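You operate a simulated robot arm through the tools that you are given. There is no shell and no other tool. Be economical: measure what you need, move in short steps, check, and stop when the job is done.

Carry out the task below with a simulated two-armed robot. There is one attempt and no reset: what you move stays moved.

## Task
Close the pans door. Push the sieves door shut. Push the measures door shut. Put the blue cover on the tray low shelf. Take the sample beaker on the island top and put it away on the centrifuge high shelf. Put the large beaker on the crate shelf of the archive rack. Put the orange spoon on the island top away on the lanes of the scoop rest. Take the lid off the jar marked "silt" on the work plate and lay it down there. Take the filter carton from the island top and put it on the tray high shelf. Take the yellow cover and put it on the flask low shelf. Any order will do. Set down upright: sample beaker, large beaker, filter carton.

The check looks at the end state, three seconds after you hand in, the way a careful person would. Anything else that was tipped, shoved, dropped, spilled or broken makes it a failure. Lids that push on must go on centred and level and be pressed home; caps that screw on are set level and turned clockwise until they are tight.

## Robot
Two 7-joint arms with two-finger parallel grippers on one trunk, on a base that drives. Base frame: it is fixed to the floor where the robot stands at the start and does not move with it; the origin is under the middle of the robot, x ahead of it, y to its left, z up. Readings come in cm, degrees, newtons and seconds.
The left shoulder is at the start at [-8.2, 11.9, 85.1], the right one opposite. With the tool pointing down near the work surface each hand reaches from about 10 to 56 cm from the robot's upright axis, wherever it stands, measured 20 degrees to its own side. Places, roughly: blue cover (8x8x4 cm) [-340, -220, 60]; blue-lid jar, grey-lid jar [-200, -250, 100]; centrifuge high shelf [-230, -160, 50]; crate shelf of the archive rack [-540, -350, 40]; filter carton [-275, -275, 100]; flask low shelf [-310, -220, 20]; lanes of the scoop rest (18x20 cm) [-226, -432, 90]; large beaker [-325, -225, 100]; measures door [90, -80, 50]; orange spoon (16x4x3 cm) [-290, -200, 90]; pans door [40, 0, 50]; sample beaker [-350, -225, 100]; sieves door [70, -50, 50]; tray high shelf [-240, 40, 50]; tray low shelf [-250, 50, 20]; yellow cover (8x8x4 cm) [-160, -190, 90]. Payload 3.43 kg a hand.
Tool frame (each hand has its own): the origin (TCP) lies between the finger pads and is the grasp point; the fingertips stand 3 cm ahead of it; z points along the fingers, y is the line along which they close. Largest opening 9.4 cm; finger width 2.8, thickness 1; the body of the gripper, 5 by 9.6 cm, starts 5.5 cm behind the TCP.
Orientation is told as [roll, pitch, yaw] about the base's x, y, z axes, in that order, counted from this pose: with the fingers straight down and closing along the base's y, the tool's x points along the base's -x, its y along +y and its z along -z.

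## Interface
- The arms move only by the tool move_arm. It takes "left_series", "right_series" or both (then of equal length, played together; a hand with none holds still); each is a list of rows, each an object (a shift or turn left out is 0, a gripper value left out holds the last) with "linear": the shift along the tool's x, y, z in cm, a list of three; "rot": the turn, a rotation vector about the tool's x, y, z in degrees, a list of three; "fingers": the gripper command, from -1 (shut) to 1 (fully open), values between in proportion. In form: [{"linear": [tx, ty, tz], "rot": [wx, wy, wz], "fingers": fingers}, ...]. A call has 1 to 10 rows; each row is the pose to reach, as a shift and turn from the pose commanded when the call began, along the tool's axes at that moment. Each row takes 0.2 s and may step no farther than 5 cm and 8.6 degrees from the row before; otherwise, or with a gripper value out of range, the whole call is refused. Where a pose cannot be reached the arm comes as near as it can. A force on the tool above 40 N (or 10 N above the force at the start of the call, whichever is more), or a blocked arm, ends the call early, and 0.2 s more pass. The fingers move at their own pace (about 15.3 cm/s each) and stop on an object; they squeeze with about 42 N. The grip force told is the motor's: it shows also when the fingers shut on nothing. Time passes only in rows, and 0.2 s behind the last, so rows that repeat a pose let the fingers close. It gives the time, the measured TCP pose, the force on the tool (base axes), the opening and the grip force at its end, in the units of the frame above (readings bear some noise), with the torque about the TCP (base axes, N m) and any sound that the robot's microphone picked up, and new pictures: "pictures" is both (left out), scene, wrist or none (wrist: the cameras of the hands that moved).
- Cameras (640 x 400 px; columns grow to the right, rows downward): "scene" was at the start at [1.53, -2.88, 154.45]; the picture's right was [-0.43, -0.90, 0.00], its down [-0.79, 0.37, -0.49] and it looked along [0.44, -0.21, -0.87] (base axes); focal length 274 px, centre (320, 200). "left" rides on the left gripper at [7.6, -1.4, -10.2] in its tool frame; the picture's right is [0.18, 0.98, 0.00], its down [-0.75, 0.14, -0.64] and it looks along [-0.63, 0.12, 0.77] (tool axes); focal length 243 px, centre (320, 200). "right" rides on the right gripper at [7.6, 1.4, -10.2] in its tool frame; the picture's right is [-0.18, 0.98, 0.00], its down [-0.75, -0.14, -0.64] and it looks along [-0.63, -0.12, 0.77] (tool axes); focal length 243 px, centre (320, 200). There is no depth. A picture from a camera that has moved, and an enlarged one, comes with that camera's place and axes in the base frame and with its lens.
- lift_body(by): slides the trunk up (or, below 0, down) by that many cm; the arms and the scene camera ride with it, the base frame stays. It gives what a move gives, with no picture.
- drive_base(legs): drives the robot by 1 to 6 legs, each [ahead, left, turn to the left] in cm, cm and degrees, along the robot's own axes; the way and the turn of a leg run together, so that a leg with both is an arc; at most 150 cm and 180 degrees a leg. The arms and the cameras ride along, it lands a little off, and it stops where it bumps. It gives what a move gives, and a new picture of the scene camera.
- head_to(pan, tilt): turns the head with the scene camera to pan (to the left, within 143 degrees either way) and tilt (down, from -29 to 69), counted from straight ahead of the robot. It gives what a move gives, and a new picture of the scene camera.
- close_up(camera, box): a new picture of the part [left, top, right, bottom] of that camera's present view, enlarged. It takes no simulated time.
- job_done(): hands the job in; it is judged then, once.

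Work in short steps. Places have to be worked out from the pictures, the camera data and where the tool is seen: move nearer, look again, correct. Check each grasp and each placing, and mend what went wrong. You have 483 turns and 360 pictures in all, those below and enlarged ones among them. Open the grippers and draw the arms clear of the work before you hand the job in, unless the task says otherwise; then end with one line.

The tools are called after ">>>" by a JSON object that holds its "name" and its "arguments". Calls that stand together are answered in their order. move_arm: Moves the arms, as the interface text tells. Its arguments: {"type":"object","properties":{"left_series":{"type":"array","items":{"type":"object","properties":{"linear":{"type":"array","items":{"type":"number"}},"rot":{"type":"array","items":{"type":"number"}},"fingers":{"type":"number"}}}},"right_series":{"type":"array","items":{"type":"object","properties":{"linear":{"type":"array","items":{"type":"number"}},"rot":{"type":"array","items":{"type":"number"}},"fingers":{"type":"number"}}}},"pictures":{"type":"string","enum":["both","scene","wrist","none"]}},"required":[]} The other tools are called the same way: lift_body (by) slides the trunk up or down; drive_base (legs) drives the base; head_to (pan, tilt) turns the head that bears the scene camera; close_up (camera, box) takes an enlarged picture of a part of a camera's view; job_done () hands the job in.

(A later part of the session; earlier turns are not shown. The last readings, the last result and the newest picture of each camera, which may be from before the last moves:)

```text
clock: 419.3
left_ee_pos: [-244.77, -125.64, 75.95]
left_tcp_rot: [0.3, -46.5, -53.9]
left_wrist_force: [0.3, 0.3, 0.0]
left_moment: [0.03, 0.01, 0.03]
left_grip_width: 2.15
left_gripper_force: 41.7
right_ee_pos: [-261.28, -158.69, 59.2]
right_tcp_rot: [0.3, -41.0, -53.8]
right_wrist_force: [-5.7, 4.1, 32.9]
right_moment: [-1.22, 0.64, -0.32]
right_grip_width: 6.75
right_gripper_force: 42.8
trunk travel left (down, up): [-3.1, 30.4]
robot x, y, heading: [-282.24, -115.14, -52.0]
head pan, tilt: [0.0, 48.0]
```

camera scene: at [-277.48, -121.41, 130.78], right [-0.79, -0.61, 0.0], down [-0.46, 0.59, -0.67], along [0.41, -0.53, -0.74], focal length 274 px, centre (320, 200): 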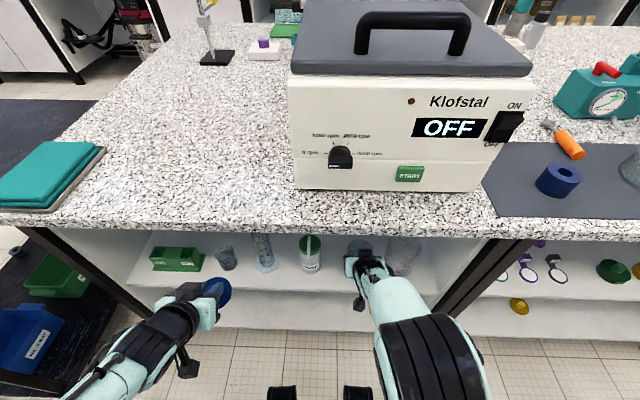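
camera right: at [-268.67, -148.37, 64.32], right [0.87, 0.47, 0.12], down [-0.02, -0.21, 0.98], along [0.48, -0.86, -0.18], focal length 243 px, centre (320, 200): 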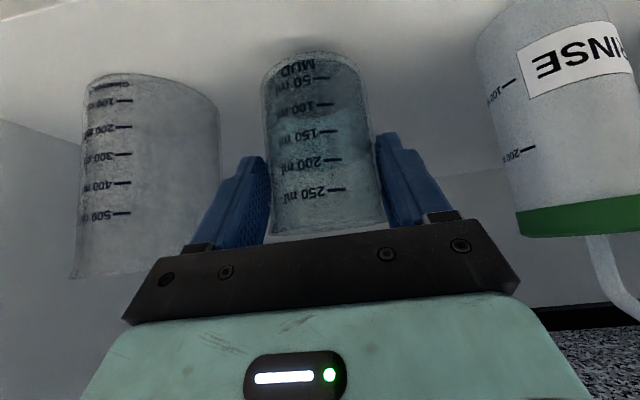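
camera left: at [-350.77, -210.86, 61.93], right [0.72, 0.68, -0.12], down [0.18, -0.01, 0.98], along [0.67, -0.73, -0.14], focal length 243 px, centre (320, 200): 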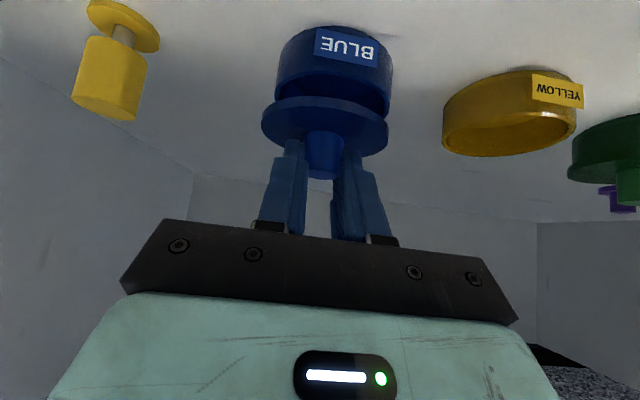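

On the shelf. Ease pressure, open modestly and withdraw.

>>> {"name": "move_arm", "arguments": {"right_series": [{"linear": [-0.2, 0, -0.25]}, {"linear": [-0.2, 0, -0.25], "fingers": 0.68}, {"linear": [-0.2, 0, -0.25]}, {"linear": [0.5, 0, -2.5]}, {"linear": [2.5, 0, -6]}, {"linear": [5, 0, -9.5]}, {"linear": [8, 0, -13]}], "pictures": "wrist"}}

```text
clock: 420.9
left_ee_pos: [-244.69, -125.65, 76.13]
left_tcp_rot: [0.3, -46.4, -54.0]
left_wrist_force: [0.6, 0.1, -0.2]
left_moment: [-0.02, 0.01, -0.01]
left_grip_width: 2.15
left_gripper_force: 41.7
right_ee_pos: [-269.8, -146.74, 63.42]
right_tcp_rot: [0.3, -40.4, -53.8]
right_wrist_force: [0.0, -0.3, -1.4]
right_moment: [-0.03, 0.01, 0.0]
right_grip_width: 7.92
right_gripper_force: 0.1
trunk travel left (down, up): [-3.1, 30.4]
robot x, y, heading: [-282.4, -115.23, -52.3]
head pan, tilt: [0.0, 48.0]
camera right: at [-276.08, -135.91, 66.27], right [0.87, 0.47, 0.12], down [-0.02, -0.21, 0.98], along [0.48, -0.86, -0.18], focal length 243 px, centre (320, 200)
```

right: 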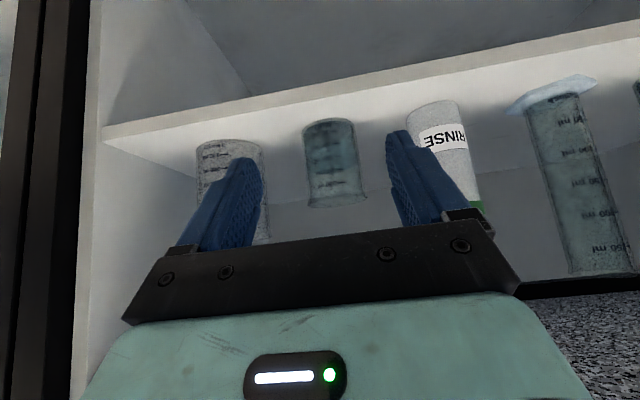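

Sample beaker stands upright on the centrifuge high shelf. Back off, turn around, and drive to the tray bay with the blue cover.

>>> {"name": "drive_base", "arguments": {"legs": [[-28, 0, 0], [0, 0, 179]]}}

>>> {"name": "drive_base", "arguments": {"legs": [[0, -148, 0]]}}

```text
clock: 430.0
left_ee_pos: [-336.8, -79.09, 75.83]
left_tcp_rot: [0.3, -46.4, 121.6]
left_wrist_force: [0.5, -0.4, -0.6]
left_moment: [-0.01, 0.03, 0.0]
left_grip_width: 2.16
left_gripper_force: 42.1
right_ee_pos: [-310.23, -59.9, 63.26]
right_tcp_rot: [0.2, -40.4, 122.0]
right_wrist_force: [-0.4, 0.5, 0.0]
right_moment: [-0.02, -0.01, -0.03]
right_grip_width: 7.89
right_gripper_force: 0.0
trunk travel left (down, up): [-3.1, 30.4]
robot x, y, heading: [-300.04, -92.31, 123.7]
head pan, tilt: [0.0, 48.0]
camera scene: at [-304.4, -86.05, 130.79], right [0.83, 0.55, 0.0], down [0.41, -0.62, -0.67], along [-0.37, 0.56, -0.74], focal length 274 px, centre (320, 200)
```

scene: 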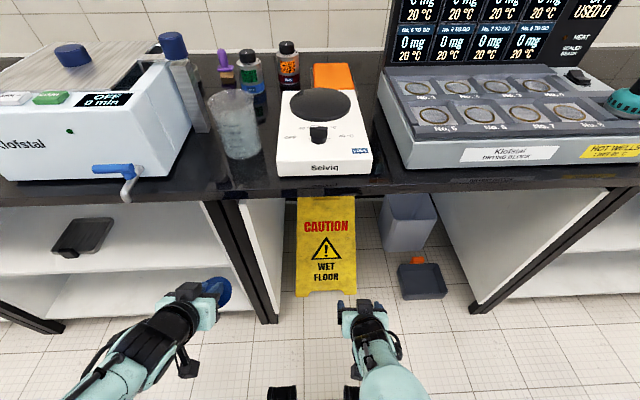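

```text
clock: 443.0
left_ee_pos: [-216.06, 2.5, 76.09]
left_tcp_rot: [0.3, -46.5, 123.1]
left_wrist_force: [0.2, -0.2, -0.8]
left_moment: [0.0, -0.01, -0.02]
left_grip_width: 2.17
left_gripper_force: 42.5
right_ee_pos: [-189.74, 22.37, 63.31]
right_tcp_rot: [0.2, -40.5, 123.3]
right_wrist_force: [0.8, -0.3, -0.5]
right_moment: [-0.02, 0.02, -0.01]
right_grip_width: 7.91
right_gripper_force: 0.1
trunk travel left (down, up): [-3.1, 30.4]
robot x, y, heading: [-178.99, -9.75, 124.9]
head pan, tilt: [0.0, 48.0]
camera scene: at [-183.51, -3.68, 130.79], right [0.82, 0.57, 0.0], down [0.43, -0.61, -0.67], along [-0.38, 0.55, -0.74], focal length 274 px, centre (320, 200)
```

scene: 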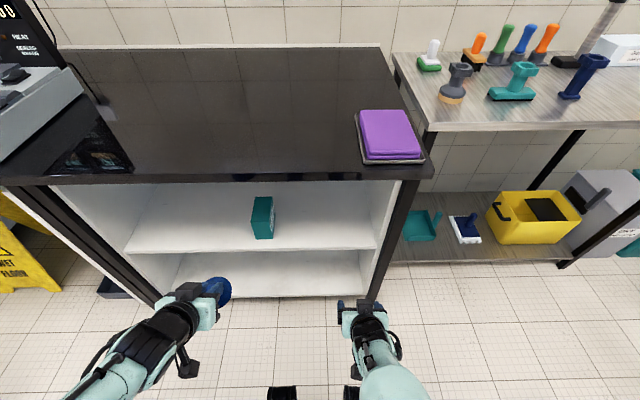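

Tray bay in view with the carton standing. Fix left pitch, lower trunk and left hand in front of the low shelf.

>>> {"name": "lift_body", "arguments": {"by": -3}}

>>> {"name": "move_arm", "arguments": {"left_series": [{"rot": [0, 2, 0]}, {"rot": [0, 3.8, 0]}, {"rot": [0, 3.8, 0]}], "pictures": "none"}}

>>> {"name": "move_arm", "arguments": {"left_series": [{"linear": [1.2, 0, 4.2]}, {"linear": [2.5, 0, 8.4]}, {"linear": [4.5, 0, 12.3]}, {"linear": [7.2, 0, 15.9]}, {"linear": [10, 0, 19.5]}, {"linear": [12.8, 0, 23.1]}, {"linear": [15.6, 0, 26.7]}, {"linear": [18.4, 0, 30.3]}, {"linear": [21.2, 0, 33.9]}, {"linear": [23.5, 0, 37.2]}], "pictures": "both"}}

```text
clock: 443.8
left_ee_pos: [-216.1, 2.55, 72.85]
left_tcp_rot: [0.4, -46.5, 122.9]
left_wrist_force: [0.2, 0.1, -0.6]
left_moment: [0.0, 0.03, 0.04]
left_grip_width: 2.14
left_gripper_force: 42.1
right_ee_pos: [-189.75, 22.25, 60.27]
right_tcp_rot: [0.2, -40.4, 123.3]
right_wrist_force: [-0.5, 0.6, 0.1]
right_moment: [-0.03, 0.03, 0.02]
right_grip_width: 7.89
right_gripper_force: 0.0
trunk travel left (down, up): [-0.1, 33.4]
robot x, y, heading: [-178.8, -9.75, 125.0]
head pan, tilt: [0.0, 48.0]
```

```text
clock: 444.6
left_ee_pos: [-216.09, 2.51, 72.94]
left_tcp_rot: [0.3, -42.6, 123.1]
left_wrist_force: [0.3, 0.0, -0.5]
left_moment: [0.01, 0.01, 0.0]
left_grip_width: 2.13
left_gripper_force: 42.2
right_ee_pos: [-189.8, 22.31, 60.31]
right_tcp_rot: [0.2, -40.4, 123.3]
right_wrist_force: [0.2, -0.5, -0.2]
right_moment: [-0.02, -0.01, -0.02]
right_grip_width: 7.92
right_gripper_force: 0.0
trunk travel left (down, up): [-0.1, 33.4]
robot x, y, heading: [-179.27, -10.31, 125.1]
head pan, tilt: [0.0, 48.0]
```

```text
clock: 446.8
left_ee_pos: [-214.67, 10.22, 39.23]
left_tcp_rot: [-0.3, -42.7, 126.3]
left_wrist_force: [-0.4, -0.6, 0.0]
left_moment: [0.0, 0.0, 0.01]
left_grip_width: 2.12
left_gripper_force: 42.1
left hand out of reach, approached as far as the arm can: row 6, 7, 8, 9, 10
right_ee_pos: [-183.99, 22.03, 58.18]
right_tcp_rot: [-2.9, -35.5, 119.5]
right_wrist_force: [0.9, 0.4, 0.6]
right_moment: [0.0, 0.04, -0.03]
right_grip_width: 7.92
right_gripper_force: 0.1
trunk travel left (down, up): [-0.1, 33.4]
robot x, y, heading: [-178.82, -10.22, 125.1]
head pan, tilt: [0.0, 48.0]
camera scene: at [-183.79, -3.29, 128.41], right [0.82, 0.57, 0.0], down [0.43, -0.61, -0.67], along [-0.38, 0.55, -0.74], focal length 274 px, centre (320, 200)
camera left: at [-206.1, 0.82, 41.4], right [-0.71, -0.69, -0.13], down [-0.19, 0.01, 0.98], along [-0.67, 0.73, -0.14], focal length 243 px, centre (320, 200)
```

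scene: 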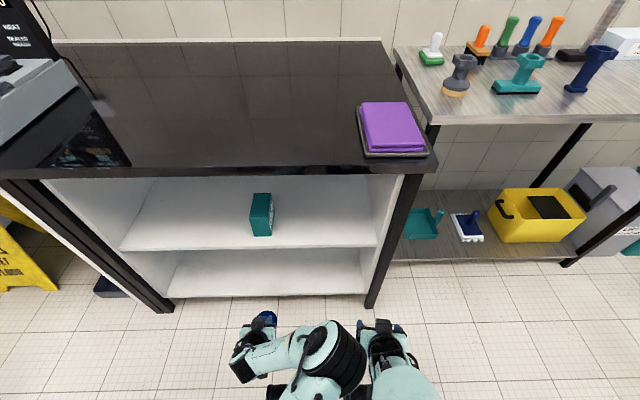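
left: 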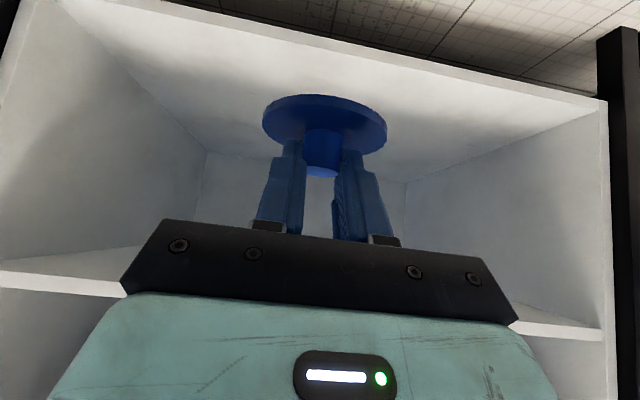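

The left elbow folded inward and nudged the right hand. Go back up and outward with the left hand to restore the elbow-out posture.

>>> {"name": "move_arm", "arguments": {"left_series": [{"linear": [-2.7, 0.5, -3]}, {"linear": [-5.4, 1, -6]}, {"linear": [-8.1, 1.5, -9]}, {"linear": [-10.8, 2, -12]}, {"linear": [-13.5, 3.5, -15]}, {"linear": [-16.2, 5.5, -17.5]}, {"linear": [-18.5, 8.5, -20]}, {"linear": [-20, 12, -22]}, {"linear": [-21, 15.5, -23]}], "pictures": "none"}}

>>> {"name": "lift_body", "arguments": {"by": 20}}

>>> {"name": "head_to", "arguments": {"pan": 0, "tilt": 62}}

```text
clock: 448.9
left_ee_pos: [-228.21, -0.72, 69.96]
left_tcp_rot: [6.4, -40.1, 124.3]
left_wrist_force: [-0.7, 0.4, -0.5]
left_moment: [0.0, 0.01, 0.0]
left_grip_width: 2.13
left_gripper_force: 42.4
right_ee_pos: [-189.94, 22.28, 60.28]
right_tcp_rot: [0.2, -40.4, 123.2]
right_wrist_force: [0.2, -0.3, -0.1]
right_moment: [-0.01, 0.01, 0.03]
right_grip_width: 7.9
right_gripper_force: 0.0
trunk travel left (down, up): [-0.1, 33.4]
robot x, y, heading: [-178.81, -9.98, 124.8]
head pan, tilt: [0.0, 48.0]
stopped in row 9 (left hand): the arm was blocked; the commanded pose is now the measured one
```

```text
clock: 451.1
left_ee_pos: [-228.2, -0.9, 89.95]
left_tcp_rot: [6.4, -40.1, 124.4]
left_wrist_force: [-0.3, 0.1, -0.3]
left_moment: [-0.04, 0.02, 0.01]
left_grip_width: 2.14
left_gripper_force: 42.0
right_ee_pos: [-189.82, 22.25, 80.41]
right_tcp_rot: [0.2, -40.4, 123.3]
right_wrist_force: [0.4, 0.0, 0.2]
right_moment: [0.0, 0.0, 0.0]
right_grip_width: 7.89
right_gripper_force: 0.0
trunk travel left (down, up): [-20.1, 13.4]
robot x, y, heading: [-179.2, -10.03, 125.0]
head pan, tilt: [0.0, 48.0]
```

```text
clock: 451.9
left_ee_pos: [-228.13, -0.77, 90.06]
left_tcp_rot: [6.4, -40.2, 124.4]
left_wrist_force: [-0.1, 0.3, -0.9]
left_moment: [0.02, 0.0, 0.0]
left_grip_width: 2.14
left_gripper_force: 42.4
right_ee_pos: [-189.73, 22.24, 80.16]
right_tcp_rot: [0.2, -40.4, 123.3]
right_wrist_force: [0.4, 0.1, 0.1]
right_moment: [0.04, 0.06, -0.03]
right_grip_width: 7.89
right_gripper_force: 0.1
trunk travel left (down, up): [-20.1, 13.4]
robot x, y, heading: [-179.09, -10.25, 125.2]
head pan, tilt: [0.0, 62.0]
camera scene: at [-180.25, -8.35, 146.83], right [0.82, 0.57, 0.0], down [0.51, -0.72, -0.47], along [-0.27, 0.39, -0.88], focal length 274 px, centre (320, 200)
```

scene: 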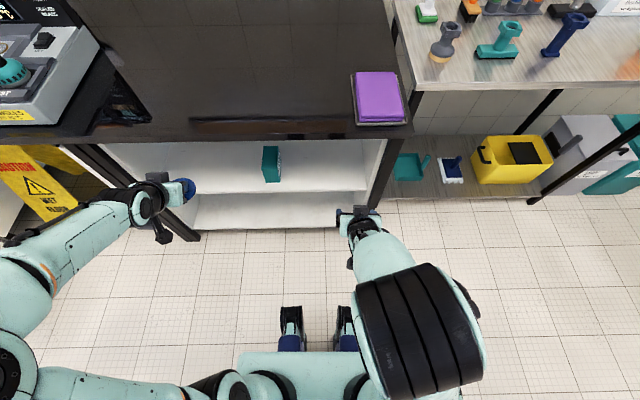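

Elbow is outward again. Correct roll/pitch, lower the trunk, then lower the hand while easing inward.

>>> {"name": "move_arm", "arguments": {"left_series": [{"rot": [3.2, -1.2, 0]}, {"rot": [6.4, -2.5, 0]}, {"linear": [0, -2, 0], "rot": [6.4, -2.5, 0]}], "pictures": "none"}}

>>> {"name": "lift_body", "arguments": {"by": -20}}

>>> {"name": "move_arm", "arguments": {"left_series": [{"linear": [2.7, -0.7, 3]}, {"linear": [5.4, -1.4, 6]}, {"linear": [8.1, -2.1, 9]}, {"linear": [10.8, -2.8, 12]}, {"linear": [13.5, -3.5, 15]}], "pictures": "none"}}

```text
clock: 452.7
left_ee_pos: [-226.63, 0.33, 89.84]
left_tcp_rot: [0.1, -42.6, 124.2]
left_wrist_force: [0.6, 0.5, -1.0]
left_moment: [-0.03, 0.0, 0.01]
left_grip_width: 2.15
left_gripper_force: 42.4
right_ee_pos: [-189.83, 22.26, 80.28]
right_tcp_rot: [0.2, -40.4, 123.4]
right_wrist_force: [-0.4, -0.6, 0.2]
right_moment: [0.03, -0.01, -0.02]
right_grip_width: 7.88
right_gripper_force: 0.0
trunk travel left (down, up): [-20.1, 13.4]
robot x, y, heading: [-179.03, -10.08, 125.0]
head pan, tilt: [0.0, 62.0]
```

```text
clock: 454.9
left_ee_pos: [-226.84, 0.41, 69.75]
left_tcp_rot: [0.1, -42.7, 124.1]
left_wrist_force: [0.1, 0.5, 0.3]
left_moment: [0.01, 0.03, 0.04]
left_grip_width: 2.16
left_gripper_force: 41.8
right_ee_pos: [-189.87, 22.26, 60.32]
right_tcp_rot: [0.3, -40.5, 123.4]
right_wrist_force: [1.2, 0.3, 0.2]
right_moment: [-0.04, -0.01, -0.02]
right_grip_width: 7.9
right_gripper_force: 0.0
trunk travel left (down, up): [-0.1, 33.4]
robot x, y, heading: [-178.78, -10.03, 125.0]
head pan, tilt: [0.0, 62.0]
```

```text
clock: 456.1
left_ee_pos: [-224.19, 2.32, 49.52]
left_tcp_rot: [0.2, -42.6, 124.2]
left_wrist_force: [-0.3, -0.4, 0.1]
left_moment: [0.02, -0.01, -0.03]
left_grip_width: 2.15
left_gripper_force: 42.1
right_ee_pos: [-189.87, 22.32, 60.41]
right_tcp_rot: [0.2, -40.4, 123.3]
right_wrist_force: [0.5, 1.0, -0.6]
right_moment: [0.05, 0.0, 0.0]
right_grip_width: 7.91
right_gripper_force: 0.2
trunk travel left (down, up): [-0.1, 33.4]
robot x, y, heading: [-179.1, -10.13, 125.1]
head pan, tilt: [0.0, 62.0]
```

Working. Continue down 21 cm.

>>> {"name": "move_arm", "arguments": {"left_series": [{"linear": [2.4, -0.3, 3.2]}, {"linear": [4.8, -0.6, 6.4]}, {"linear": [7.2, -0.9, 9.6]}, {"linear": [9.6, -1, 12.8]}, {"linear": [12, -1, 16]}, {"linear": [13, -1, 17.5]}], "pictures": "both"}}

```text
clock: 457.4
left_ee_pos: [-224.33, 5.2, 27.74]
left_tcp_rot: [0.2, -42.7, 124.2]
left_wrist_force: [0.4, -0.4, -0.4]
left_moment: [0.03, -0.03, 0.0]
left_grip_width: 2.15
left_gripper_force: 41.8
right_ee_pos: [-189.84, 22.16, 60.34]
right_tcp_rot: [0.2, -40.4, 123.3]
right_wrist_force: [1.3, -0.2, 0.6]
right_moment: [0.0, 0.0, 0.0]
right_grip_width: 7.9
right_gripper_force: 0.0
trunk travel left (down, up): [-0.1, 33.4]
robot x, y, heading: [-178.51, -10.01, 125.1]
head pan, tilt: [0.0, 62.0]
camera scene: at [-182.96, -4.48, 126.65], right [0.82, 0.57, 0.0], down [0.51, -0.72, -0.47], along [-0.27, 0.38, -0.88], focal length 274 px, centre (320, 200)
camera left: at [-216.04, -4.64, 29.99], right [-0.74, -0.66, -0.12], down [-0.18, 0.02, 0.98], along [-0.65, 0.75, -0.14], focal length 243 px, centre (320, 200)
```

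scene: 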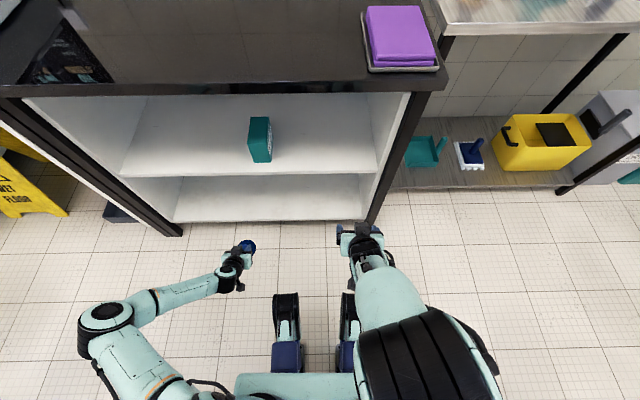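
left: 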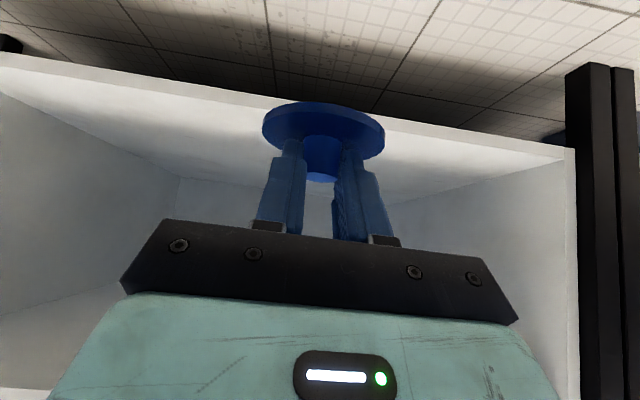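

Posture good. Drive 17 ahead and extend 12 into the low shelf.

>>> {"name": "drive_base", "arguments": {"legs": [[17, 0, 1.5]]}}

>>> {"name": "move_arm", "arguments": {"left_series": [{"linear": [-2.2, 0, 2.7]}, {"linear": [-4.4, 0, 5.4]}, {"linear": [-6.6, 0, 8.1]}, {"linear": [-8.2, 0, 10.5]}], "pictures": "both"}}

```text
clock: 458.9
left_ee_pos: [-234.35, 17.01, 27.76]
left_tcp_rot: [0.1, -42.6, 125.7]
left_wrist_force: [0.1, -0.7, 0.3]
left_moment: [-0.02, 0.01, 0.01]
left_grip_width: 2.15
left_gripper_force: 42.0
right_ee_pos: [-200.46, 35.28, 60.33]
right_tcp_rot: [0.2, -40.4, 124.9]
right_wrist_force: [-0.2, 0.4, 0.9]
right_moment: [-0.01, 0.0, -0.04]
right_grip_width: 7.91
right_gripper_force: 0.1
trunk travel left (down, up): [-0.1, 33.4]
robot x, y, heading: [-188.44, 2.78, 126.8]
head pan, tilt: [0.0, 62.0]
camera scene: at [-192.7, 8.7, 126.65], right [0.8, 0.6, 0.0], down [0.53, -0.71, -0.47], along [-0.28, 0.38, -0.88], focal length 274 px, centre (320, 200)
```

scene: 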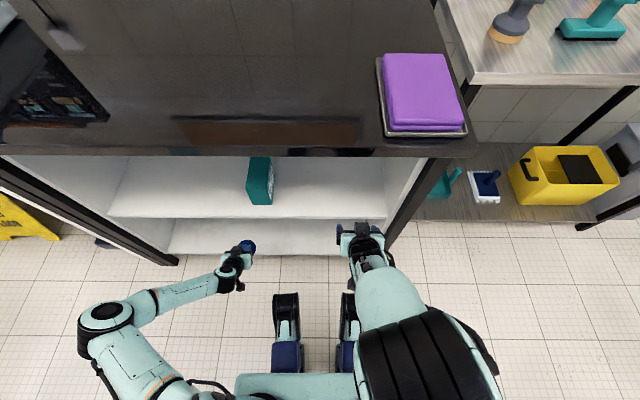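

```text
clock: 459.9
left_ee_pos: [-241.35, 25.67, 27.19]
left_tcp_rot: [0.0, -42.6, 125.7]
left_wrist_force: [0.2, 0.1, 0.1]
left_moment: [-0.04, -0.01, -0.02]
left_grip_width: 2.17
left_gripper_force: 42.1
left hand out of reach, approached as far as the arm can: row 4
right_ee_pos: [-200.31, 35.31, 60.46]
right_tcp_rot: [0.1, -40.4, 124.9]
right_wrist_force: [-0.7, -0.3, -0.5]
right_moment: [0.01, -0.03, -0.01]
right_grip_width: 7.88
right_gripper_force: 0.1
trunk travel left (down, up): [-0.1, 33.4]
robot x, y, heading: [-188.63, 2.96, 126.4]
head pan, tilt: [0.0, 62.0]
camera scene: at [-192.69, 8.68, 126.65], right [0.8, 0.6, 0.0], down [0.53, -0.71, -0.47], along [-0.28, 0.38, -0.88], focal length 274 px, centre (320, 200)
camera left: at [-232.91, 16.28, 29.42], right [-0.72, -0.68, -0.12], down [-0.18, 0.01, 0.98], along [-0.67, 0.73, -0.14], focal length 243 px, centre (320, 200)
```

scene: 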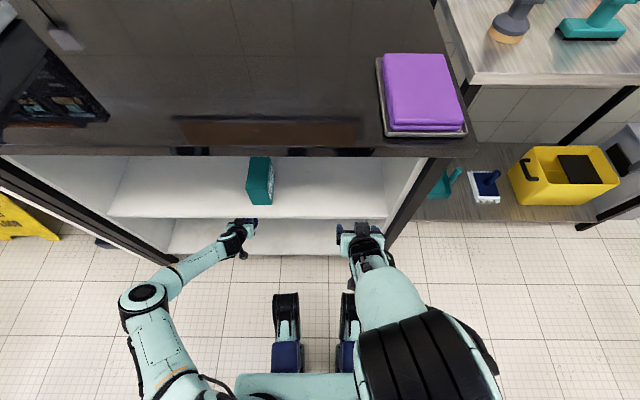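
left: 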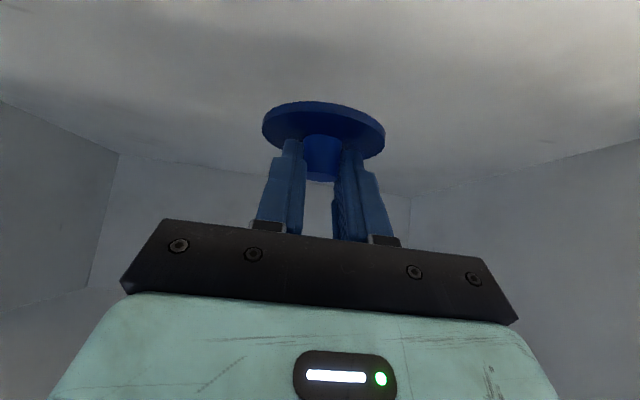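

Inside the low compartment. Lower to contact.

>>> {"name": "move_arm", "arguments": {"left_series": [{"linear": [2, 0, 2.2]}, {"linear": [3.6, 0, 3.9]}, {"linear": [4.6, 0, 5]}, {"linear": [5.1, 0, 5.5]}, {"linear": [5.5, 0, 6]}, {"linear": [5.9, 0, 6.4]}], "pictures": "none"}}

```text
clock: 461.3
left_ee_pos: [-240.44, 21.87, 23.02]
left_tcp_rot: [0.1, -42.5, 125.8]
left_wrist_force: [0.3, 0.2, 0.0]
left_moment: [-0.02, 0.01, -0.01]
left_grip_width: 2.14
left_gripper_force: 42.2
left hand out of reach, approached as far as the arm can: row 1, 2, 3, 4, 5, 6
right_ee_pos: [-200.45, 35.17, 60.37]
right_tcp_rot: [0.2, -40.4, 124.8]
right_wrist_force: [0.4, -0.3, 0.3]
right_moment: [-0.02, -0.02, -0.02]
right_grip_width: 7.89
right_gripper_force: 0.0
trunk travel left (down, up): [-0.1, 33.4]
robot x, y, heading: [-188.15, 3.01, 126.7]
head pan, tilt: [0.0, 62.0]
```

Reach limited; drive 6 cm closer and lower again.

>>> {"name": "drive_base", "arguments": {"legs": [[6, 0, 0]]}}

>>> {"name": "move_arm", "arguments": {"left_series": [{"linear": [0.7, 0, 0.8]}, {"linear": [1.4, 0, 1.5]}, {"linear": [1.9, 0, 2.1]}, {"linear": [2.4, 0, 2.6]}, {"linear": [2.9, 0, 3.1]}, {"linear": [3.3, 0, 3.6]}], "pictures": "wrist"}}

```text
clock: 462.3
left_ee_pos: [-243.93, 26.87, 23.05]
left_tcp_rot: [0.1, -42.6, 125.7]
left_wrist_force: [0.2, -0.1, -0.7]
left_moment: [-0.02, -0.03, -0.01]
left_grip_width: 2.16
left_gripper_force: 42.0
right_ee_pos: [-203.98, 40.1, 60.39]
right_tcp_rot: [0.2, -40.3, 124.9]
right_wrist_force: [0.4, -0.3, -0.1]
right_moment: [0.01, -0.01, -0.05]
right_grip_width: 7.86
right_gripper_force: 0.3
trunk travel left (down, up): [-0.1, 33.4]
robot x, y, heading: [-192.17, 7.57, 126.6]
head pan, tilt: [0.0, 62.0]
camera scene: at [-196.32, 13.6, 126.65], right [0.8, 0.6, 0.0], down [0.53, -0.71, -0.47], along [-0.28, 0.38, -0.88], focal length 274 px, centre (320, 200)
```

scene: 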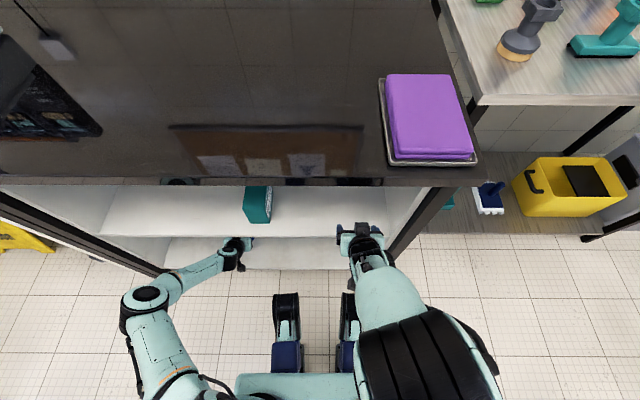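

```text
clock: 463.7
left_ee_pos: [-243.65, 24.74, 21.12]
left_tcp_rot: [0.2, -42.6, 125.7]
left_wrist_force: [0.1, 0.7, -0.1]
left_moment: [-0.01, 0.02, 0.0]
left_grip_width: 2.15
left_gripper_force: 41.9
left hand out of reach, approached as far as the arm can: row 1, 2, 3, 4, 5, 6
right_ee_pos: [-203.97, 40.19, 60.43]
right_tcp_rot: [0.3, -40.4, 125.0]
right_wrist_force: [-0.8, -0.6, 0.0]
right_moment: [0.02, 0.0, -0.02]
right_grip_width: 7.91
right_gripper_force: 0.1
trunk travel left (down, up): [-0.1, 33.4]
robot x, y, heading: [-192.21, 8.01, 126.5]
head pan, tilt: [0.0, 62.0]
camera left: at [-235.2, 15.35, 23.47], right [-0.72, -0.68, -0.12], down [-0.18, 0.02, 0.98], along [-0.67, 0.73, -0.14], focal length 243 px, centre (320, 200)
```

left: 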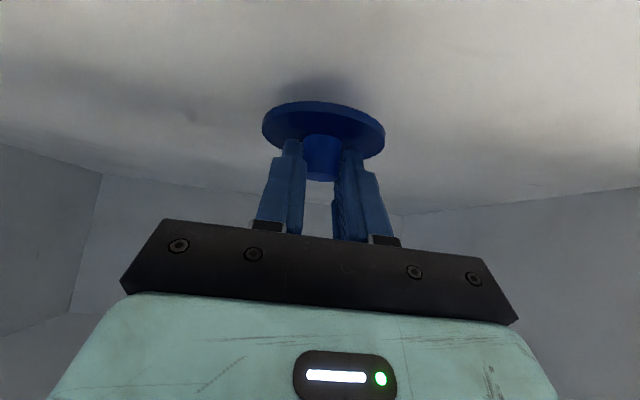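

Lateral is too wide (31); shift the hand inward 8 cm and lower.

>>> {"name": "move_arm", "arguments": {"left_series": [{"linear": [-1, -3, 0.9]}, {"linear": [-1.8, -6, 1.7]}, {"linear": [-1.8, -8.5, 1.7]}, {"linear": [-1.3, -8.5, 2.3]}, {"linear": [-0.7, -8.5, 3]}, {"linear": [-0.1, -8.5, 3.6]}, {"linear": [0.4, -8.5, 4.2]}], "pictures": "none"}}

```text
clock: 465.3
left_ee_pos: [-238.32, 27.04, 22.99]
left_tcp_rot: [0.1, -42.6, 125.7]
left_wrist_force: [0.9, 0.6, 0.0]
left_moment: [0.0, 0.04, -0.03]
left_grip_width: 2.14
left_gripper_force: 41.6
left hand out of reach, approached as far as the arm can: row 1, 2, 3, 4, 5, 6, 7
right_ee_pos: [-204.04, 40.12, 60.35]
right_tcp_rot: [0.2, -40.4, 124.9]
right_wrist_force: [0.7, -1.0, 0.0]
right_moment: [-0.02, -0.03, 0.02]
right_grip_width: 7.89
right_gripper_force: 0.0
trunk travel left (down, up): [-0.1, 33.4]
robot x, y, heading: [-192.13, 8.28, 126.5]
head pan, tilt: [0.0, 62.0]
```

Raise and pull back slightly to lateral ~22, then re-extend along the path that worked earlier.

>>> {"name": "move_arm", "arguments": {"left_series": [{"linear": [-1.3, -1.5, -2.9]}, {"linear": [-2.6, -3.5, -5.8]}, {"linear": [-2.6, -5, -5.8]}], "pictures": "none"}}

>>> {"name": "move_arm", "arguments": {"left_series": [{"linear": [-2, 0, 3.3]}, {"linear": [-4, 0, 6.6]}, {"linear": [-4.5, 0, 9]}, {"linear": [-3.5, 0, 11.5]}], "pictures": "scene"}}

```text
clock: 466.1
left_ee_pos: [-233.21, 28.41, 29.4]
left_tcp_rot: [0.1, -42.6, 125.6]
left_wrist_force: [0.7, 0.5, 0.0]
left_moment: [-0.02, 0.0, 0.01]
left_grip_width: 2.13
left_gripper_force: 42.3
right_ee_pos: [-203.92, 40.18, 60.37]
right_tcp_rot: [0.2, -40.4, 124.8]
right_wrist_force: [-1.2, 0.3, -0.1]
right_moment: [0.02, 0.01, 0.0]
right_grip_width: 7.92
right_gripper_force: 0.0
trunk travel left (down, up): [-0.1, 33.4]
robot x, y, heading: [-191.84, 8.06, 126.6]
head pan, tilt: [0.0, 62.0]
```

```text
clock: 467.1
left_ee_pos: [-239.42, 31.1, 27.33]
left_tcp_rot: [0.1, -42.5, 125.7]
left_wrist_force: [-0.7, -0.8, 0.2]
left_moment: [0.01, 0.05, 0.0]
left_grip_width: 2.17
left_gripper_force: 42.1
left hand out of reach, approached as far as the arm can: row 1, 2, 3, 4
right_ee_pos: [-203.95, 40.2, 60.4]
right_tcp_rot: [0.2, -40.5, 124.8]
right_wrist_force: [-0.6, 0.7, 0.3]
right_moment: [0.03, 0.02, -0.01]
right_grip_width: 7.9
right_gripper_force: 0.1
trunk travel left (down, up): [-0.1, 33.4]
robot x, y, heading: [-192.35, 8.02, 126.6]
head pan, tilt: [0.0, 62.0]
camera scene: at [-196.31, 13.58, 126.65], right [0.8, 0.6, 0.0], down [0.53, -0.71, -0.47], along [-0.28, 0.38, -0.88], focal length 274 px, centre (320, 200)
```

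scene: 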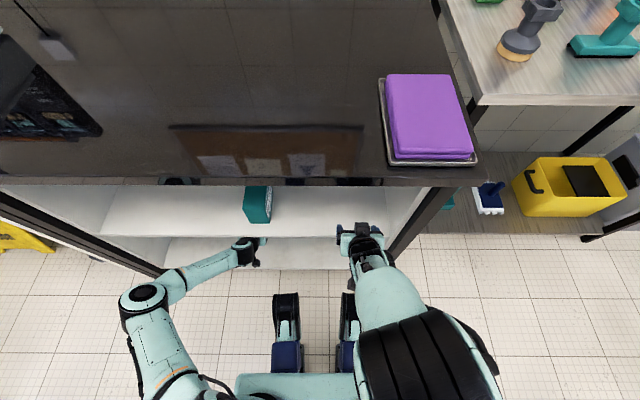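

The wrist deviation is the limit; yaw the hand 30° to the right (aligned with the forearm) and lower.

>>> {"name": "move_arm", "arguments": {"left_series": [{"rot": [4.1, 0, 4.4]}, {"rot": [8.2, 0, 8.8]}, {"rot": [12.3, 0, 13.2]}, {"rot": [16.4, 0, 17.6]}, {"rot": [20.3, 0, 22]}], "pictures": "none"}}

>>> {"name": "move_arm", "arguments": {"left_series": [{"linear": [1.8, 0, 2]}, {"linear": [3.2, 0, 3.5]}, {"linear": [4.1, 0, 4.4]}, {"linear": [4.6, 0, 5]}, {"linear": [5, 0, 5.4]}, {"linear": [5.4, 0, 5.8]}], "pictures": "wrist"}}

```text
clock: 468.3
left_ee_pos: [-239.46, 31.26, 27.29]
left_tcp_rot: [-0.3, -42.5, 97.2]
left_wrist_force: [-0.4, 0.6, -0.1]
left_moment: [0.02, -0.02, -0.01]
left_grip_width: 2.17
left_gripper_force: 42.2
right_ee_pos: [-203.95, 40.1, 60.49]
right_tcp_rot: [0.2, -40.4, 124.9]
right_wrist_force: [-0.6, 0.1, -0.1]
right_moment: [0.01, 0.0, 0.02]
right_grip_width: 7.89
right_gripper_force: 0.1
trunk travel left (down, up): [-0.1, 33.4]
robot x, y, heading: [-192.12, 7.91, 126.5]
head pan, tilt: [0.0, 62.0]
```

```text
clock: 469.7
left_ee_pos: [-238.87, 29.16, 23.16]
left_tcp_rot: [-0.1, -42.5, 95.8]
left_wrist_force: [-0.2, 0.2, -0.2]
left_moment: [0.01, -0.02, -0.01]
left_grip_width: 2.16
left_gripper_force: 42.3
left hand out of reach, approached as far as the arm can: row 1, 2, 3, 4, 5, 6
right_ee_pos: [-204.03, 40.15, 60.36]
right_tcp_rot: [0.2, -40.4, 124.9]
right_wrist_force: [0.8, 0.0, -0.5]
right_moment: [0.01, 0.03, 0.0]
right_grip_width: 7.88
right_gripper_force: 0.0
trunk travel left (down, up): [-0.1, 33.4]
robot x, y, heading: [-192.71, 8.26, 126.3]
head pan, tilt: [0.0, 62.0]
camera left: at [-236.23, 16.8, 25.4], right [-0.96, -0.23, -0.12], down [-0.15, 0.11, 0.98], along [-0.22, 0.97, -0.14], focal length 243 px, centre (320, 200)
```

left: 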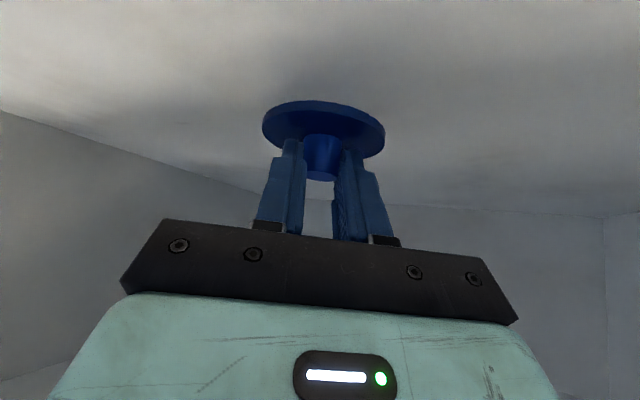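

Try extending further ahead (8 cm along robot forward) at this yaw.

>>> {"name": "move_arm", "arguments": {"left_series": [{"linear": [-1.7, 1.4, 1.6]}, {"linear": [-3.4, 2.8, 3.1]}, {"linear": [-5.1, 4.1, 4.7]}], "pictures": "none"}}

>>> {"name": "move_arm", "arguments": {"left_series": [{"linear": [0.9, 0, 1]}, {"linear": [1.8, 0, 2]}, {"linear": [2.5, 0, 2.8]}], "pictures": "none"}}

```text
clock: 470.5
left_ee_pos: [-239.56, 30.16, 24.23]
left_tcp_rot: [0.6, -42.6, 95.9]
left_wrist_force: [-0.4, -0.1, -0.5]
left_moment: [0.02, 0.03, -0.02]
left_grip_width: 2.14
left_gripper_force: 42.4
left hand out of reach, approached as far as the arm can: row 1, 2, 3
right_ee_pos: [-203.91, 40.14, 60.46]
right_tcp_rot: [0.1, -40.4, 124.9]
right_wrist_force: [0.3, 0.2, 0.4]
right_moment: [0.0, -0.02, 0.03]
right_grip_width: 7.9
right_gripper_force: 0.0
trunk travel left (down, up): [-0.1, 33.4]
robot x, y, heading: [-191.87, 7.87, 126.5]
head pan, tilt: [0.0, 62.0]
```

```text
clock: 471.3
left_ee_pos: [-239.27, 28.98, 23.01]
left_tcp_rot: [-0.1, -42.6, 95.9]
left_wrist_force: [0.0, 0.7, 0.0]
left_moment: [0.02, 0.0, -0.01]
left_grip_width: 2.17
left_gripper_force: 42.0
left hand out of reach, approached as far as the arm can: row 1, 2, 3
right_ee_pos: [-203.89, 40.24, 60.32]
right_tcp_rot: [0.3, -40.3, 124.9]
right_wrist_force: [-0.1, -0.7, 0.0]
right_moment: [-0.01, 0.03, 0.01]
right_grip_width: 7.9
right_gripper_force: 0.0
trunk travel left (down, up): [-0.1, 33.4]
robot x, y, heading: [-192.13, 8.32, 126.5]
head pan, tilt: [0.0, 62.0]
```

Reach-limited in this elbow-down branch. Back out, raise the trunk, and reset the left arm to the posture from which low reach worked before.

>>> {"name": "drive_base", "arguments": {"legs": [[-24, 0, 0]]}}

>>> {"name": "lift_body", "arguments": {"by": 33.3}}

>>> {"name": "move_arm", "arguments": {"left_series": [{"linear": [-3, 0, -3.3], "rot": [-4.1, 0, -4.4]}, {"linear": [-6, 0, -6.6], "rot": [-8.2, 0, -8.8]}, {"linear": [-9, 0, -9.9], "rot": [-12.3, 0, -13.2]}, {"linear": [-12, -1, -13.2], "rot": [-16.4, 0, -17.6]}, {"linear": [-15, -2, -16.5], "rot": [-20.3, 0, -22]}, {"linear": [-18, -3, -19.8], "rot": [-20.3, 0, -22]}, {"linear": [-21, -4, -23], "rot": [-20.3, 0, -22]}, {"linear": [-24, -5, -26], "rot": [-20.3, 0, -22]}, {"linear": [-27, -6, -29], "rot": [-20.3, 0, -22]}, {"linear": [-30, -7, -32], "rot": [-20.3, 0, -22]}], "pictures": "none"}}

```text
clock: 473.0
left_ee_pos: [-225.0, 9.76, 22.97]
left_tcp_rot: [0.2, -42.5, 96.0]
left_wrist_force: [0.8, -0.5, 0.0]
left_moment: [0.0, -0.02, 0.03]
left_grip_width: 2.16
left_gripper_force: 41.5
right_ee_pos: [-189.87, 21.04, 60.39]
right_tcp_rot: [0.2, -40.5, 125.1]
right_wrist_force: [0.0, 0.4, 0.6]
right_moment: [-0.01, -0.01, 0.02]
right_grip_width: 7.92
right_gripper_force: 0.0
trunk travel left (down, up): [-0.1, 33.4]
robot x, y, heading: [-177.82, -11.08, 126.9]
head pan, tilt: [0.0, 62.0]
camera scene: at [-182.12, -5.54, 126.65], right [0.8, 0.6, 0.0], down [0.53, -0.71, -0.47], along [-0.28, 0.38, -0.88], focal length 274 px, centre (320, 200)
```

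scene: 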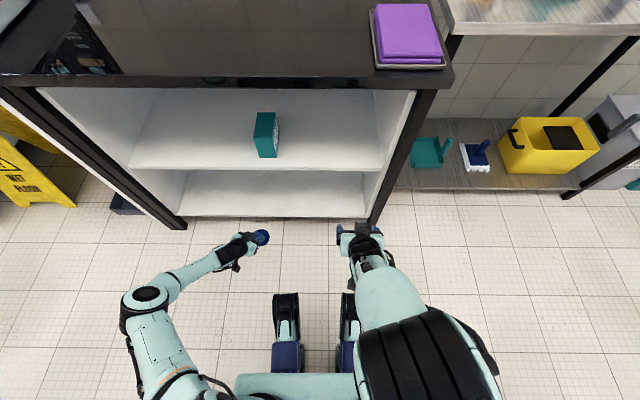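

```text
clock: 476.3
left_ee_pos: [-232.18, 19.37, 66.71]
left_tcp_rot: [8.3, -51.0, 90.0]
left_wrist_force: [0.0, 0.4, 1.1]
left_moment: [-0.03, -0.02, 0.01]
left_grip_width: 2.14
left_gripper_force: 42.4
right_ee_pos: [-190.88, 22.51, 94.78]
right_tcp_rot: [0.2, -42.2, 124.9]
right_wrist_force: [-0.1, -0.5, -0.1]
right_moment: [0.02, -0.01, 0.05]
right_grip_width: 7.93
right_gripper_force: 0.0
trunk travel left (down, up): [-33.4, 0.1]
robot x, y, heading: [-177.53, -11.02, 126.8]
head pan, tilt: [0.0, 62.0]
```

```text
clock: 478.5
left_ee_pos: [-220.67, 14.35, 109.93]
left_tcp_rot: [0.7, -52.8, 125.5]
left_wrist_force: [0.5, 0.4, -0.4]
left_moment: [-0.02, 0.03, 0.0]
left_grip_width: 0.01
left_gripper_force: 33.4
right_ee_pos: [-190.88, 22.58, 94.81]
right_tcp_rot: [0.2, -42.1, 125.0]
right_wrist_force: [-0.1, -0.5, 0.5]
right_moment: [0.02, 0.02, 0.02]
right_grip_width: 7.87
right_gripper_force: 0.1
trunk travel left (down, up): [-33.4, 0.1]
robot x, y, heading: [-177.93, -10.95, 126.7]
head pan, tilt: [0.0, 62.0]
```

The cover was knocked from the fingers on the counter edge. Look for where it fell.

>>> {"name": "head_to", "arguments": {"pan": 10, "tilt": 58}}

```text
clock: 479.2
left_ee_pos: [-220.6, 14.45, 109.87]
left_tcp_rot: [0.4, -52.8, 125.9]
left_wrist_force: [-0.8, -0.2, 0.1]
left_moment: [-0.02, 0.0, -0.02]
left_grip_width: 0.0
left_gripper_force: 33.1
right_ee_pos: [-191.09, 22.64, 94.68]
right_tcp_rot: [0.2, -42.2, 124.9]
right_wrist_force: [0.8, -0.4, 0.2]
right_moment: [-0.03, 0.02, 0.02]
right_grip_width: 7.91
right_gripper_force: 0.0
trunk travel left (down, up): [-33.4, 0.1]
robot x, y, heading: [-177.85, -10.97, 126.5]
head pan, tilt: [10.0, 58.0]
camera scene: at [-180.33, -9.96, 161.0], right [0.69, 0.73, 0.0], down [0.62, -0.58, -0.53], along [-0.39, 0.36, -0.85], focal length 274 px, centre (320, 200)
```

scene: 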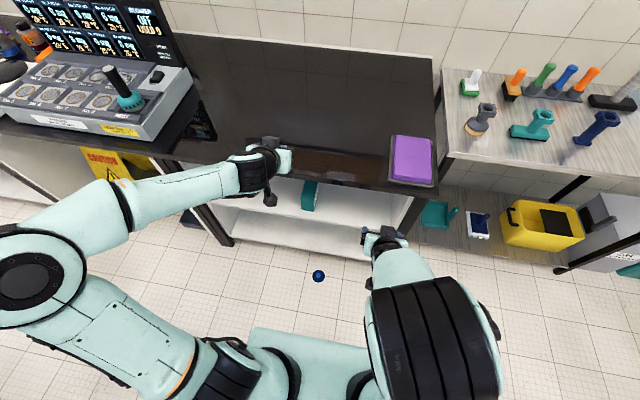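

>>> {"name": "close_up", "arguments": {"camera": "scene", "box": [270, 240, 370, 310]}}

```text
5.71 times, centred on (320, 275) of scene
camera zoom: at [-180.33, -9.96, 161.0], right [0.69, 0.73, 0.0], down [0.62, -0.58, -0.53], along [-0.39, 0.36, -0.85], focal length 1564 px, centre (320, -229)
```

zoom: 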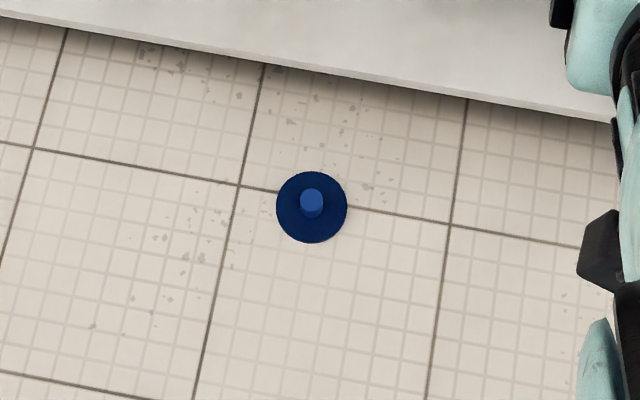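

The cover lies knob-up on the floor at ≈(-215.6,21.1), in front of the shelf. I'll retract the left hand, point it down, and test low reach.

>>> {"name": "move_arm", "arguments": {"left_series": [{"linear": [2.4, 0, -3.2], "rot": [0, 0, 0], "fingers": 0}, {"linear": [4.8, 0, -6.4], "rot": [0, 7.5, 0]}, {"linear": [7.3, 0, -9.6], "rot": [0, 15, 0]}, {"linear": [7.3, 0, -9.6], "rot": [0, 22.5, 0]}, {"linear": [7.3, 0, -9.6], "rot": [0, 30, 0]}, {"linear": [7.3, 0, -9.6], "rot": [0, 37.5, 0]}, {"linear": [7.3, 0, -9.6], "rot": [0, 45, 0]}, {"linear": [7.3, 0, -9.6], "rot": [0, 52.8, 0]}], "pictures": "none"}}

>>> {"name": "lift_body", "arguments": {"by": -33.3}}

>>> {"name": "move_arm", "arguments": {"left_series": [{"linear": [-0.5, -0.5, 4.5]}, {"linear": [-1, -1, 9]}, {"linear": [-1.5, -1.5, 13.5]}, {"linear": [-2, -2, 18]}, {"linear": [-2.5, -2.5, 22.5]}, {"linear": [-3, -3, 27]}, {"linear": [-3.5, -3.5, 31.5]}, {"linear": [-4, -4, 36]}, {"linear": [-4.5, -4.5, 40.5]}, {"linear": [-5, -5, 45]}], "pictures": "scene"}}

```text
clock: 481.0
left_ee_pos: [-213.36, 4.82, 109.42]
left_tcp_rot: [0.2, 0.2, 126.1]
left_wrist_force: [-0.6, 0.1, 0.2]
left_moment: [-0.01, 0.02, 0.0]
left_grip_width: 4.69
left_gripper_force: 0.0
right_ee_pos: [-191.12, 22.59, 94.69]
right_tcp_rot: [0.3, -42.2, 125.0]
right_wrist_force: [-0.2, 0.8, -0.1]
right_moment: [-0.01, 0.0, 0.0]
right_grip_width: 7.89
right_gripper_force: 0.0
trunk travel left (down, up): [-33.4, 0.1]
robot x, y, heading: [-177.67, -10.6, 126.6]
head pan, tilt: [10.0, 58.0]
```

```text
clock: 484.3
left_ee_pos: [-213.49, 4.65, 76.14]
left_tcp_rot: [0.2, 0.0, 126.1]
left_wrist_force: [0.7, 0.0, -0.4]
left_moment: [-0.02, -0.02, -0.02]
left_grip_width: 4.71
left_gripper_force: 0.0
right_ee_pos: [-191.13, 22.69, 61.52]
right_tcp_rot: [0.3, -42.2, 124.9]
right_wrist_force: [0.0, -0.7, 0.0]
right_moment: [-0.02, 0.01, 0.01]
right_grip_width: 7.89
right_gripper_force: 0.1
trunk travel left (down, up): [-0.1, 33.4]
robot x, y, heading: [-177.89, -10.94, 126.8]
head pan, tilt: [10.0, 58.0]
```

```text
clock: 486.5
left_ee_pos: [-212.76, 11.77, 30.86]
left_tcp_rot: [0.3, -0.1, 126.1]
left_wrist_force: [0.0, 0.3, -0.6]
left_moment: [0.0, -0.01, 0.02]
left_grip_width: 4.7
left_gripper_force: 0.1
right_ee_pos: [-191.14, 22.61, 61.39]
right_tcp_rot: [0.3, -42.2, 125.0]
right_wrist_force: [-0.2, 0.1, 0.8]
right_moment: [0.0, 0.0, 0.01]
right_grip_width: 7.89
right_gripper_force: 0.0
trunk travel left (down, up): [-0.1, 33.4]
robot x, y, heading: [-177.69, -11.14, 126.7]
head pan, tilt: [10.0, 58.0]
camera scene: at [-183.31, -5.96, 127.12], right [0.69, 0.73, 0.0], down [0.62, -0.58, -0.53], along [-0.39, 0.36, -0.85], focal length 274 px, centre (320, 200)
```

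scene: 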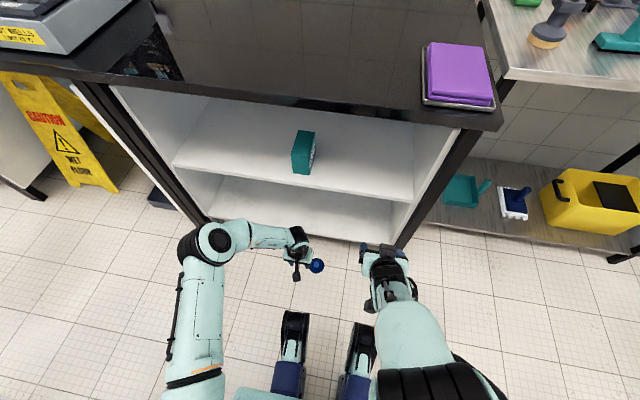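

Tool-down low reach works. Move over the cover and lower to z≈12.

>>> {"name": "move_arm", "arguments": {"left_series": [{"linear": [-2.5, -1, 3.5]}, {"linear": [-5, -2, 7]}, {"linear": [-7.5, -3, 10.5]}, {"linear": [-9.2, -3.4, 14.5]}, {"linear": [-9.2, -3.4, 19]}], "pictures": "both"}}

```text
clock: 487.7
left_ee_pos: [-213.51, 19.04, 17.41]
left_tcp_rot: [0.1, 0.1, 126.0]
left_wrist_force: [-0.3, -0.1, -1.0]
left_moment: [0.02, 0.03, -0.01]
left_grip_width: 4.71
left_gripper_force: 0.0
left hand out of reach, approached as far as the arm can: row 4, 5
right_ee_pos: [-191.0, 22.58, 61.45]
right_tcp_rot: [0.3, -42.1, 125.1]
right_wrist_force: [0.1, -0.2, -1.1]
right_moment: [0.01, 0.01, 0.0]
right_grip_width: 7.9
right_gripper_force: 0.1
trunk travel left (down, up): [-0.1, 33.4]
robot x, y, heading: [-177.72, -11.08, 126.8]
head pan, tilt: [10.0, 58.0]
camera scene: at [-183.31, -5.97, 127.12], right [0.69, 0.73, 0.0], down [0.62, -0.58, -0.53], along [-0.39, 0.36, -0.85], focal length 274 px, centre (320, 200)
camera left: at [-207.82, 13.66, 27.48], right [-0.69, -0.73, 0.0], down [-0.56, 0.53, 0.64], along [-0.47, 0.44, -0.77], focal length 243 px, centre (320, 200)
```

scene: 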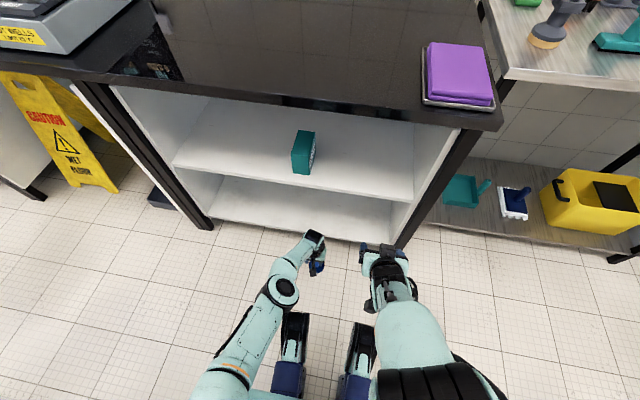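
left: 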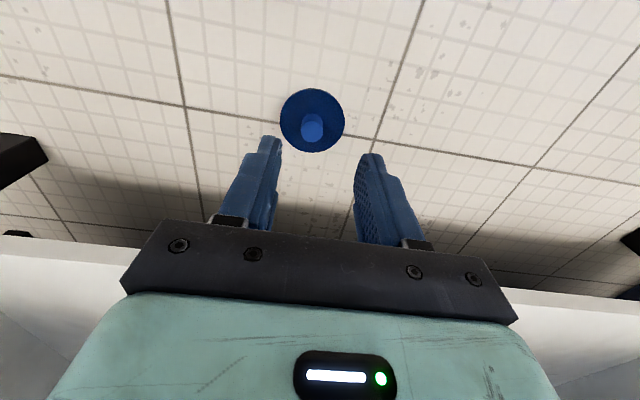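

Arm is straight; drive 9 closer and 4 right, then lower further.

>>> {"name": "move_arm", "arguments": {"left_series": [{"linear": [4, 0, -5]}, {"linear": [7, 3, -6]}], "pictures": "none"}}

>>> {"name": "drive_base", "arguments": {"legs": [[9, -4, 0]]}}

```text
refused: row 1 steps farther than a row can; nothing moved
```

```text
clock: 488.9
left_ee_pos: [-215.75, 28.99, 17.27]
left_tcp_rot: [0.2, 0.1, 126.0]
left_wrist_force: [-0.4, -0.2, -0.4]
left_moment: [0.02, 0.02, 0.02]
left_grip_width: 4.69
left_gripper_force: 0.0
right_ee_pos: [-193.23, 32.57, 61.47]
right_tcp_rot: [0.2, -42.1, 124.9]
right_wrist_force: [0.1, -0.3, 0.7]
right_moment: [0.03, 0.01, 0.03]
right_grip_width: 7.9
right_gripper_force: 0.1
trunk travel left (down, up): [-0.1, 33.4]
robot x, y, heading: [-179.93, -1.32, 126.6]
head pan, tilt: [10.0, 58.0]
camera scene: at [-185.57, 3.96, 127.12], right [0.69, 0.73, 0.0], down [0.62, -0.58, -0.53], along [-0.39, 0.36, -0.85], focal length 274 px, centre (320, 200)
```

scene: 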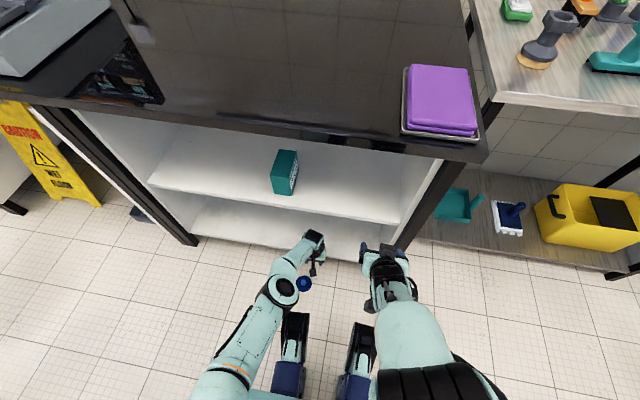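

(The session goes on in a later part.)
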